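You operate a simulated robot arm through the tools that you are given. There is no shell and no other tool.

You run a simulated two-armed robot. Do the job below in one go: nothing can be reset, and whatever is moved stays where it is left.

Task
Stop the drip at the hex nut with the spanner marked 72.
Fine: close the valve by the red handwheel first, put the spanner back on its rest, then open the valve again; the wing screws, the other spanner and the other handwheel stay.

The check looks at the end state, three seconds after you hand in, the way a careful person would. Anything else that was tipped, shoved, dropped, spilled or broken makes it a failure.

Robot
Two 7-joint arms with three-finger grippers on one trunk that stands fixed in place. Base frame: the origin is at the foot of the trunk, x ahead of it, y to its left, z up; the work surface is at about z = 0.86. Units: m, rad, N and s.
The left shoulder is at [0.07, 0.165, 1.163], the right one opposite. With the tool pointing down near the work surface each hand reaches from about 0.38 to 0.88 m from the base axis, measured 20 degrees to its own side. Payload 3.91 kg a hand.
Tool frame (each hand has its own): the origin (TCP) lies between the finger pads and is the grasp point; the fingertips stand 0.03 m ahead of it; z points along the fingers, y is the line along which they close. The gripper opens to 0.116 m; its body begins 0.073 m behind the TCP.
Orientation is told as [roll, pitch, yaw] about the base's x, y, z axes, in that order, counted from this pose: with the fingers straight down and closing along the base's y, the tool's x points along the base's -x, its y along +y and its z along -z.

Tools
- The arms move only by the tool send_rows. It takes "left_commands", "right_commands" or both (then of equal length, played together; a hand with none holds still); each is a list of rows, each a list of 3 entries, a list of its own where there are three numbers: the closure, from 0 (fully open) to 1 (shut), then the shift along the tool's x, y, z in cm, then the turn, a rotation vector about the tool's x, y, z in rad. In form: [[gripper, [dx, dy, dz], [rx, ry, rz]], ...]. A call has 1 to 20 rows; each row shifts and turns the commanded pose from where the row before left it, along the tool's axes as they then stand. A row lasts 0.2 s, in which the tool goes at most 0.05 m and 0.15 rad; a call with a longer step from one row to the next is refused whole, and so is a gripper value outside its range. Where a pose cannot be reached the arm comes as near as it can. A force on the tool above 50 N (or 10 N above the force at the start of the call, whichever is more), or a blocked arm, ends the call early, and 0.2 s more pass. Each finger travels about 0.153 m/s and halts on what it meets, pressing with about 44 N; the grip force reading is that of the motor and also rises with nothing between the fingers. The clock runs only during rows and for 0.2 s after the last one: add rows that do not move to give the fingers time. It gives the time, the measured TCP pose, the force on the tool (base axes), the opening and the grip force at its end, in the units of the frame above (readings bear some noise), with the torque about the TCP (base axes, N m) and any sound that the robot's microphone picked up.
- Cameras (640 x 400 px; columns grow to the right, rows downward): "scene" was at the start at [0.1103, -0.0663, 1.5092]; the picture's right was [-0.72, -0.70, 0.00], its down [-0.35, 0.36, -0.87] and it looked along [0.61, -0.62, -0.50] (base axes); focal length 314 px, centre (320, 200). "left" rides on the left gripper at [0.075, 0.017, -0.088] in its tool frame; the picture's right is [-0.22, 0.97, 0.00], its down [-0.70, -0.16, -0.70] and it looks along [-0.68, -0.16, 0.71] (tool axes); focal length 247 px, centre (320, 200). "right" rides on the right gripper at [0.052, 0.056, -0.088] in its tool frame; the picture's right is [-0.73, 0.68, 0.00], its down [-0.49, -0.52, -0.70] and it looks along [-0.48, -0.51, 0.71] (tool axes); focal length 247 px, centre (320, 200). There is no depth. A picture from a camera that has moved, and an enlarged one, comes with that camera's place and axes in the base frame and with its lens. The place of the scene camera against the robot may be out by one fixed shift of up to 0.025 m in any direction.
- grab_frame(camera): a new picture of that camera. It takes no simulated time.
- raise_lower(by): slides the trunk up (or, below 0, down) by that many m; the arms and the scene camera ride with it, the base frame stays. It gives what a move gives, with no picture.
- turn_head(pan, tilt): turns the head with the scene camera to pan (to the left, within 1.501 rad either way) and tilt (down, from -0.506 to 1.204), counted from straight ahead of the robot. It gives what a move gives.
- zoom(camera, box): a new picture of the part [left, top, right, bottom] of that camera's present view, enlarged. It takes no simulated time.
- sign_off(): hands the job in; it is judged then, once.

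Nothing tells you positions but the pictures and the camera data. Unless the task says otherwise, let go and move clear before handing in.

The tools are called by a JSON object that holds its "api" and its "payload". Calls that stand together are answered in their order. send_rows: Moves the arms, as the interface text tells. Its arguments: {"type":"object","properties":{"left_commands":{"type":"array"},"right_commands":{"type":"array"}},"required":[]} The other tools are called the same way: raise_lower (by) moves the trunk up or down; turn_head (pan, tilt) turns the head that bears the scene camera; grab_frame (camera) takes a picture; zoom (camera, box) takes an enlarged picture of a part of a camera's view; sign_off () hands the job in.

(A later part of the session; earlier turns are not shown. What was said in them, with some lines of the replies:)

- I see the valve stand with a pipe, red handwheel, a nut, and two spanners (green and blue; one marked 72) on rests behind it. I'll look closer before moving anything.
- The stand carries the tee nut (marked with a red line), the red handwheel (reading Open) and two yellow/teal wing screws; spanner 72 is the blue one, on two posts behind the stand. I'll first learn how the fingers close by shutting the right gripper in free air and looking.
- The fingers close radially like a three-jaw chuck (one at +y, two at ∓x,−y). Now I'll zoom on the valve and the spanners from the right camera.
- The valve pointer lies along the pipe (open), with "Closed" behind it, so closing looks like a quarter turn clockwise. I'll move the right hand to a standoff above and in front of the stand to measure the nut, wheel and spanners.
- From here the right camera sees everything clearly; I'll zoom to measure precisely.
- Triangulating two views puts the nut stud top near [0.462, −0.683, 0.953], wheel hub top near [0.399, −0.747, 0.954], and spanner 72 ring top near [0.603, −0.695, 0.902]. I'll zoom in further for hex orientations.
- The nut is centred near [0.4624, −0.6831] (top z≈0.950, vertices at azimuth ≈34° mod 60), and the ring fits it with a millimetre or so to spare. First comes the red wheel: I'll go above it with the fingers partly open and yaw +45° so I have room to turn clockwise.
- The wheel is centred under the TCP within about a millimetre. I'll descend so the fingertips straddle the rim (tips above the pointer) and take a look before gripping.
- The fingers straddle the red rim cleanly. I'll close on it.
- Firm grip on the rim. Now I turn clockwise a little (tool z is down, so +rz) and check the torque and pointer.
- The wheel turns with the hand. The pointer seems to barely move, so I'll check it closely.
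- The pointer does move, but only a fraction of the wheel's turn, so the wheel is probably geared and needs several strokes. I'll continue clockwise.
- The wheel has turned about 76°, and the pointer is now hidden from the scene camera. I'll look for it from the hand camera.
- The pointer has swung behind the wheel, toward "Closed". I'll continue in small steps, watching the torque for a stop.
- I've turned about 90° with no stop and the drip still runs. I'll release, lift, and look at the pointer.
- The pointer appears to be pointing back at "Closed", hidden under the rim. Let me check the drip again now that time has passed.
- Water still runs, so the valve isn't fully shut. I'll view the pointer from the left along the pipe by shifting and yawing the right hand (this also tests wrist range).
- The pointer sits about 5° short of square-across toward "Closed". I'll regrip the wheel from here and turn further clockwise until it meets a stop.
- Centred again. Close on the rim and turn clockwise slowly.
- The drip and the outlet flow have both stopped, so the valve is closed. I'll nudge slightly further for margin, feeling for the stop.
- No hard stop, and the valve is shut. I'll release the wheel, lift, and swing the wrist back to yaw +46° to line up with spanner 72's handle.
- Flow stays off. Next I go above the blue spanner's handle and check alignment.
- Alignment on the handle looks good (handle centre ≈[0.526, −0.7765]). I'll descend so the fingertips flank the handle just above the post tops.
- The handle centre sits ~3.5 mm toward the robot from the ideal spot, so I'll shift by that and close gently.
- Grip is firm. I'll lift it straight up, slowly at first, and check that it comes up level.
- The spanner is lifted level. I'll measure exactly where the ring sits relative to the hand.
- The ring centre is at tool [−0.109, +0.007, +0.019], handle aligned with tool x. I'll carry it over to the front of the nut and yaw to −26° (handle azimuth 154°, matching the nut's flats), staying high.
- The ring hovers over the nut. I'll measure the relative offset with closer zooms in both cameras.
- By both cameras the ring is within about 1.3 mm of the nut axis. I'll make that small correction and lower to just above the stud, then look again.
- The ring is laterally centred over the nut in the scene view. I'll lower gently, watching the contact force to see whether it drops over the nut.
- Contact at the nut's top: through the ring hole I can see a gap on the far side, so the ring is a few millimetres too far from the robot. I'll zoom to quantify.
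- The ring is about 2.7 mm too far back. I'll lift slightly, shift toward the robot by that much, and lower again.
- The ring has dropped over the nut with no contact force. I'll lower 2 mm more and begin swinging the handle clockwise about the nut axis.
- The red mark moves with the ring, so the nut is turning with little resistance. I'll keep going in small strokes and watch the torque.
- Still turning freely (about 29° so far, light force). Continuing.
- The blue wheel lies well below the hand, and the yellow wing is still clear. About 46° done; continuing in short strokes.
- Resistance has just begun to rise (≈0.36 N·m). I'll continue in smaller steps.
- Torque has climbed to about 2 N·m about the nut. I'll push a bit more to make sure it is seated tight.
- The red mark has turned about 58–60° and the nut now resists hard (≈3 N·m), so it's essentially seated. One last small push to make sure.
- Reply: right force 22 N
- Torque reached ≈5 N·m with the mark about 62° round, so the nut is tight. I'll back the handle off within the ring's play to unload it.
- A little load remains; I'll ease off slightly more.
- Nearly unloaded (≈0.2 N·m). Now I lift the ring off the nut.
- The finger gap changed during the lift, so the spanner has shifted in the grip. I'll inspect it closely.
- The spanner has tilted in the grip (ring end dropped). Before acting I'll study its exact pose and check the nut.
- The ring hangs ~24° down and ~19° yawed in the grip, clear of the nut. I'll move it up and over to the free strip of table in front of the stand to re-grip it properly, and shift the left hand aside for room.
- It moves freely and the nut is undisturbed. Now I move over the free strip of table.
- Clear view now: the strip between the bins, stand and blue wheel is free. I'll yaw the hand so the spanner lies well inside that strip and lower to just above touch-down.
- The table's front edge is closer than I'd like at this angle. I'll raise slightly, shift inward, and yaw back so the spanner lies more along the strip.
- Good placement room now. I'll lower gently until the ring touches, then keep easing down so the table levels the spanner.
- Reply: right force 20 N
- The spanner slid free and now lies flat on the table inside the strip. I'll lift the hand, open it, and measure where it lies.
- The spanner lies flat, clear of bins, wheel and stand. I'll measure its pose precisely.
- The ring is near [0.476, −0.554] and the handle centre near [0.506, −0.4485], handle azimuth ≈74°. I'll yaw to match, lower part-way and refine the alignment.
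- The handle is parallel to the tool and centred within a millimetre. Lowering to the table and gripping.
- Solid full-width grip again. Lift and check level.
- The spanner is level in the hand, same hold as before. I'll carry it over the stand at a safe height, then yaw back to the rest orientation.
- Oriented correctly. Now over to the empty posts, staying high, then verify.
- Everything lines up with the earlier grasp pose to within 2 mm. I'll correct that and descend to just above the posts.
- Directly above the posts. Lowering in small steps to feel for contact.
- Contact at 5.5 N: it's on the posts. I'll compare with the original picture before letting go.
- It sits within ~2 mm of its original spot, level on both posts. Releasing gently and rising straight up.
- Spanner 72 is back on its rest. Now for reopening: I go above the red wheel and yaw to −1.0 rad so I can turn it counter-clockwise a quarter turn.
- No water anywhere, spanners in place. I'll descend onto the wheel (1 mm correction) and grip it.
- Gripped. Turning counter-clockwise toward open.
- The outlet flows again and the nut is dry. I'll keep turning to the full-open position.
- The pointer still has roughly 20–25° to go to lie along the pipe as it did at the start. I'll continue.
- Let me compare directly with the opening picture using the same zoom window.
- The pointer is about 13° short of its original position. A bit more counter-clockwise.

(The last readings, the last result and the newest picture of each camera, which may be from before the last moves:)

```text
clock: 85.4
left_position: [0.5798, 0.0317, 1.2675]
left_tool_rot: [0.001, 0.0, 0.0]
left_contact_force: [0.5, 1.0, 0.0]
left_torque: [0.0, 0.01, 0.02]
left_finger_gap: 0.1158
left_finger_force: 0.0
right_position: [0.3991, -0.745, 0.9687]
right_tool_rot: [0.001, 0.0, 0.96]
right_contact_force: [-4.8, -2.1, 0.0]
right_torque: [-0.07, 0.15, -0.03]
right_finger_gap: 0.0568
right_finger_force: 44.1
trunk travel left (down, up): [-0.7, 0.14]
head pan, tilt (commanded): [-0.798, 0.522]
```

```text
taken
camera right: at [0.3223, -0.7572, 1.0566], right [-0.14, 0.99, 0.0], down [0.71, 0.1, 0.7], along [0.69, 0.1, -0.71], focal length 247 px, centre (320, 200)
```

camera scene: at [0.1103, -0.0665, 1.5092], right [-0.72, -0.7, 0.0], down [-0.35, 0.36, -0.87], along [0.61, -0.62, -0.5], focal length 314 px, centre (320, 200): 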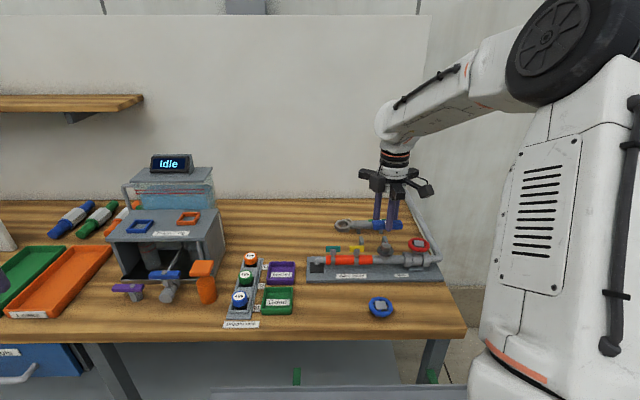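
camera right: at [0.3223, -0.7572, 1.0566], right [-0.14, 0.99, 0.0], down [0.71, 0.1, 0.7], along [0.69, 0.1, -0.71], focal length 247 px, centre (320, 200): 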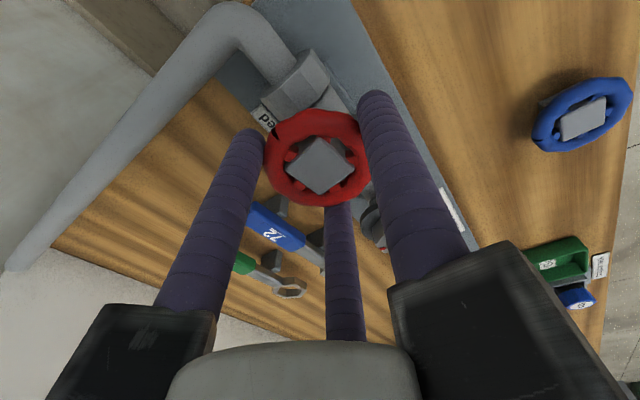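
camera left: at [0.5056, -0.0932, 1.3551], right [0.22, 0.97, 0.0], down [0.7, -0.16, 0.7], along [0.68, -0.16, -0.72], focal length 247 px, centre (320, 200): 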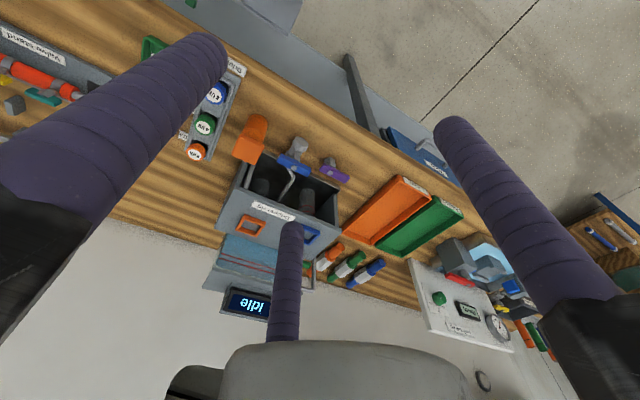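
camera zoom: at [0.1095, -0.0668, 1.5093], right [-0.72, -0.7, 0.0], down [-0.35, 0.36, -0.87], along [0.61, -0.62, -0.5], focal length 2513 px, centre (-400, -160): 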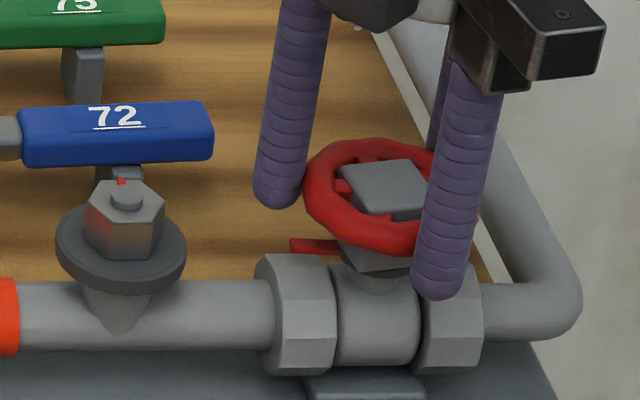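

{"api": "send_rows", "payload": {"right_commands": [[0.8, [0, 0, 0], [0, 0, -0.07]], [0.8, [0, 0, 0], [0, 0, -0.05]], [0.8, [0, 0, 0], [0, 0, 0]]]}}

{"api": "zoom", "payload": {"camera": "scene", "box": [370, 220, 450, 270]}}

{"api": "zoom", "payload": {"camera": "scene", "box": [398, 240, 430, 260]}}

```text
clock: 86.2
left_position: [0.5809, 0.0308, 1.267]
left_tool_rot: [0.0, 0.0, 0.0]
left_contact_force: [-0.2, -0.8, -0.2]
left_torque: [0.01, 0.02, -0.01]
left_finger_gap: 0.1164
left_finger_force: 0.1
right_position: [0.4, -0.747, 0.9689]
right_tool_rot: [-0.001, 0.0, 1.08]
right_contact_force: [-5.7, -2.6, -1.2]
right_torque: [-0.08, 0.2, -0.11]
right_finger_gap: 0.057
right_finger_force: 44.0
trunk travel left (down, up): [-0.7, 0.14]
head pan, tilt (commanded): [-0.798, 0.522]
```

```text
8.00 times, centred on (410, 245) of scene
camera zoom: at [0.1093, -0.0667, 1.5093], right [-0.72, -0.7, 0.0], down [-0.35, 0.36, -0.87], along [0.61, -0.62, -0.5], focal length 2513 px, centre (-400, -160)
```

zoom: 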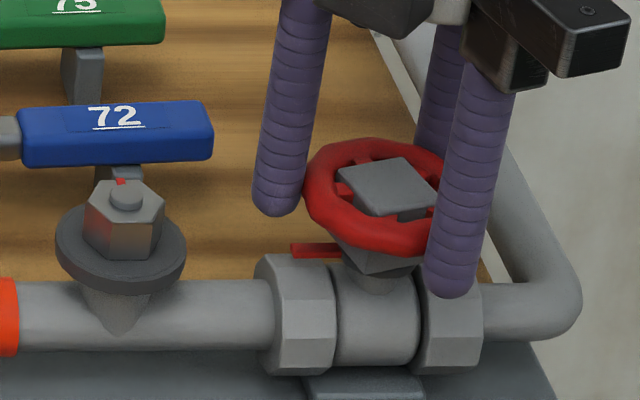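

```text
16.00 times, centred on (414, 250) of scene
camera zoom: at [0.1093, -0.0667, 1.5093], right [-0.72, -0.7, 0.0], down [-0.35, 0.36, -0.87], along [0.61, -0.62, -0.5], focal length 5026 px, centre (-1184, -600)
```

zoom: 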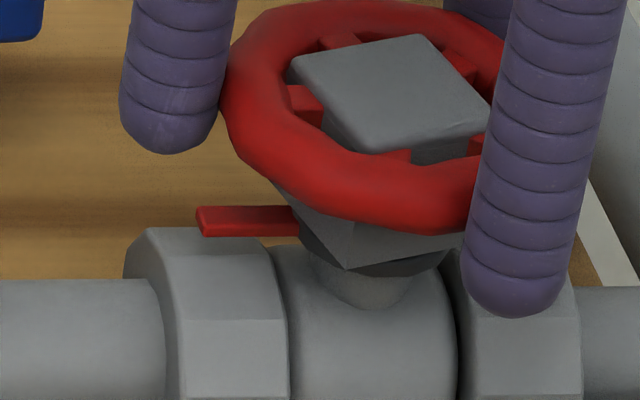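

The pointer now lies exactly as in the opening picture, water flows at the outlet, and the nut is dry. I'll release the wheel and rise clear.

{"api": "send_rows", "payload": {"right_commands": [[0.6, [0, 0, 0], [0, 0, 0]], [0.4, [0, 0, 0], [0, 0, 0]], [0.31, [0, 0, 0], [0, 0, 0]], [0.31, [0, 0, -1], [0, 0, 0]], [0.31, [0, 0, -3], [0, 0, 0]], [0.31, [0, 0, -4], [0, 0, 0]], [0.31, [0, 0, -4], [0, 0, 0]], [0.31, [0, 0, -4], [0, 0, 0]], [0.31, [0, 0, 0], [0, 0, 0]]]}}

{"api": "grab_frame", "payload": {"camera": "scene"}}

{"api": "zoom", "payload": {"camera": "scene", "box": [370, 220, 450, 270]}}

{"api": "zoom", "payload": {"camera": "scene", "box": [290, 200, 450, 300]}}

```text
clock: 88.2
left_position: [0.5822, 0.0306, 1.267]
left_tool_rot: [0.0, 0.001, -0.001]
left_contact_force: [0.2, -0.1, -0.6]
left_torque: [0.0, 0.01, 0.0]
left_finger_gap: 0.116
left_finger_force: 0.1
right_position: [0.3988, -0.7466, 1.1296]
right_tool_rot: [0.0, -0.001, 1.078]
right_contact_force: [0.6, 0.5, 0.8]
right_torque: [0.03, -0.02, 0.04]
right_finger_gap: 0.0799
right_finger_force: 0.1
trunk travel left (down, up): [-0.7, 0.14]
head pan, tilt (commanded): [-0.798, 0.522]
```

```text
taken
camera scene: at [0.1103, -0.0672, 1.5092], right [-0.72, -0.7, 0.0], down [-0.35, 0.36, -0.87], along [0.61, -0.62, -0.5], focal length 314 px, centre (320, 200)
```

scene: 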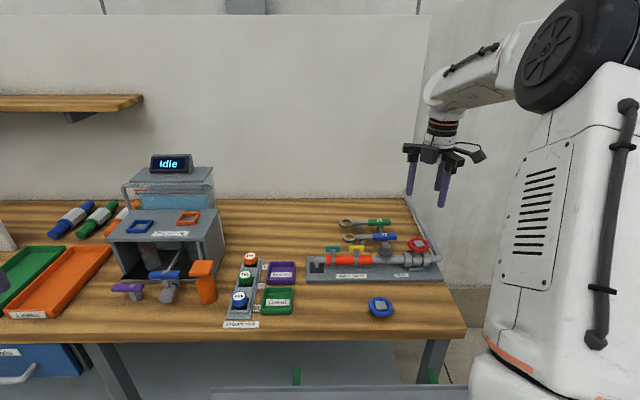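

```text
8.00 times, centred on (410, 245) of scene
camera zoom: at [0.1103, -0.0672, 1.5092], right [-0.72, -0.7, 0.0], down [-0.35, 0.36, -0.87], along [0.61, -0.62, -0.5], focal length 2513 px, centre (-400, -160)
```

zoom: 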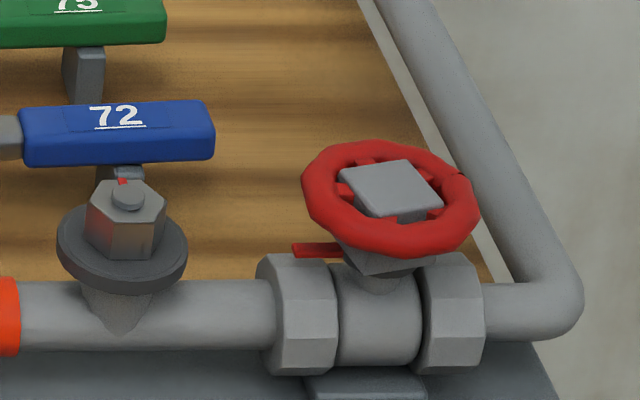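

```text
4.00 times, centred on (370, 250) of scene
camera zoom: at [0.1103, -0.0672, 1.5092], right [-0.72, -0.7, 0.0], down [-0.35, 0.36, -0.87], along [0.61, -0.62, -0.5], focal length 1256 px, centre (120, 0)
```

zoom: 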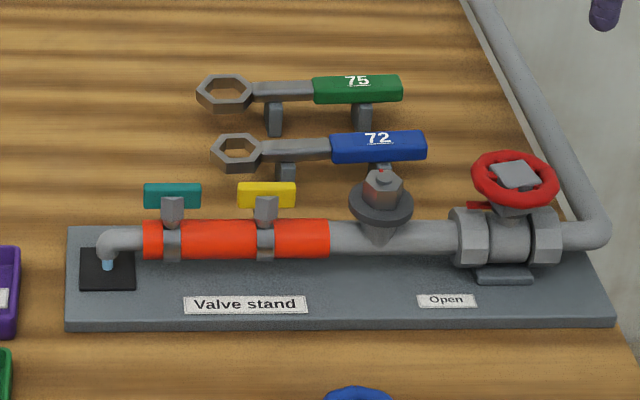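

Everything matches the opening picture: pointer at open, outlet flowing, no drip, spanners, wing screws and blue wheel in place. I'll move the right hand clear and do one last check from its camera.

{"api": "send_rows", "payload": {"right_commands": [[0.31, [-3.86, 0.56, -1.0], [0, 0, 0]], [0.31, [-3.86, 0.56, -1.0], [0, 0, 0]], [0.31, [-3.86, 0.56, -1.0], [0, 0, 0]], [0.31, [-3.86, 0.56, -1.0], [0, 0, 0]], [0.0, [-3.86, 0.56, -1.0], [0, 0, 0]], [0.0, [-3.86, 0.56, -1.0], [0, 0, 0]], [0.0, [0, 0, 0], [0, 0, 0.14]], [0.0, [0, 0, 0], [0, 0, 0.14]], [0.0, [0, 0, 0], [0, 0, 0.14]], [0.0, [0, 0, 0], [0, 0, 0.14]], [0.0, [0, 0, 0], [0, 0, 0.14]], [0.0, [0, 0, 0], [0, 0, 0.14]], [0.0, [0, 0, 0], [0, 0, 0.14]], [0.0, [0, 0, 0], [0, 0, 0]]]}}

{"api": "grab_frame", "payload": {"camera": "right"}}

{"api": "zoom", "payload": {"camera": "right", "box": [130, 60, 390, 220]}}

{"api": "zoom", "payload": {"camera": "scene", "box": [290, 200, 450, 320]}}

```text
clock: 91.2
left_position: [0.5817, 0.0309, 1.2663]
left_tool_rot: [0.0, 0.0, -0.001]
left_contact_force: [0.4, 0.7, -0.4]
left_torque: [0.0, 0.02, -0.05]
left_finger_gap: 0.1158
left_finger_force: 0.2
right_position: [0.4787, -0.5252, 1.1894]
right_tool_rot: [-0.001, 0.0, 0.099]
right_contact_force: [-1.3, 0.7, 0.5]
right_torque: [-0.01, -0.01, -0.01]
right_finger_gap: 0.1159
right_finger_force: 0.2
trunk travel left (down, up): [-0.7, 0.14]
head pan, tilt (commanded): [-0.798, 0.522]
```

```text
taken
camera right: at [0.421, -0.4754, 1.2766], right [0.66, 0.75, 0.0], down [0.53, -0.47, 0.7], along [0.52, -0.46, -0.71], focal length 247 px, centre (320, 200)
```

right: 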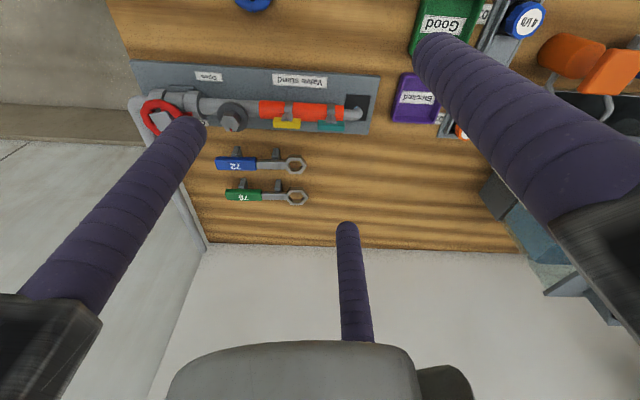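

```text
2.46 times, centred on (260, 140) of right
camera zoom: at [0.421, -0.4754, 1.2766], right [0.66, 0.75, 0.0], down [0.53, -0.47, 0.7], along [0.52, -0.46, -0.71], focal length 608 px, centre (468, 348)
```

zoom: 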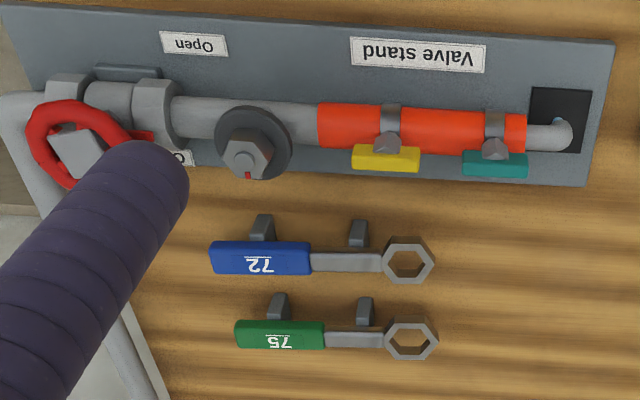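

```text
3.33 times, centred on (370, 260) of scene
camera zoom: at [0.1102, -0.0663, 1.5093], right [-0.72, -0.7, 0.0], down [-0.35, 0.36, -0.87], along [0.61, -0.62, -0.5], focal length 1047 px, centre (153, 0)
```

zoom: 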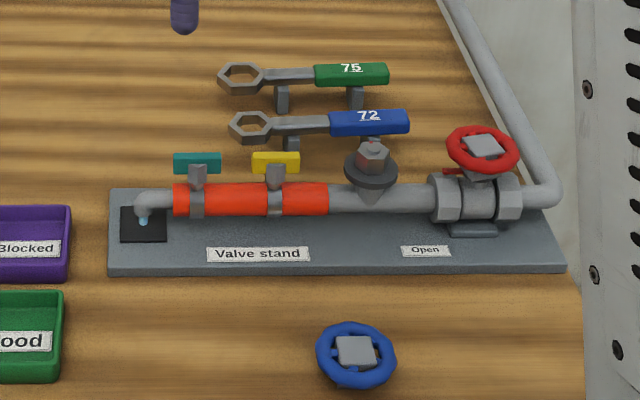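

The outlet runs, the nut is dry, and the red valve pointer is back along the pipe as it was at the start. Spanner 72 sits on both posts, nothing else has moved, and both hands are clear, so I'm handing in.

{"api": "sign_off", "payload": {}}

```text
The job is handed in.
```

The drip at the hex nut is stopped. With the valve open again, the outlet runs and the nut stays dry.

- **Valve:** I closed it with the red handwheel until both the drip and the outlet flow stopped. At the end I reopened it until the pointer sat where it was at the start. The wheel itself ended about 15° further round than before.
- **Nut:** I turned it about 60° clockwise with spanner 72, up to about 5 N·m, where it stopped giving.
- **Spanner slip:** When I lifted the spanner off the nut, it tilted in the grip. I lowered it onto the free strip of table in front of the stand to grip it again. While the table was levelling it, the handle slipped out of the fingers and dropped the last few centimetres. It landed flat and touched nothing else.
- **Spanner now:** Spanner 72 is back on both posts, within about 2–3 mm of its original spot.

In the final pictures, the wing screws, spanner 75 and the blue handwheel are where they started. Both hands are empty and clear of the bench. The left hand is about 14 cm further left than at the start; I moved it to make room.
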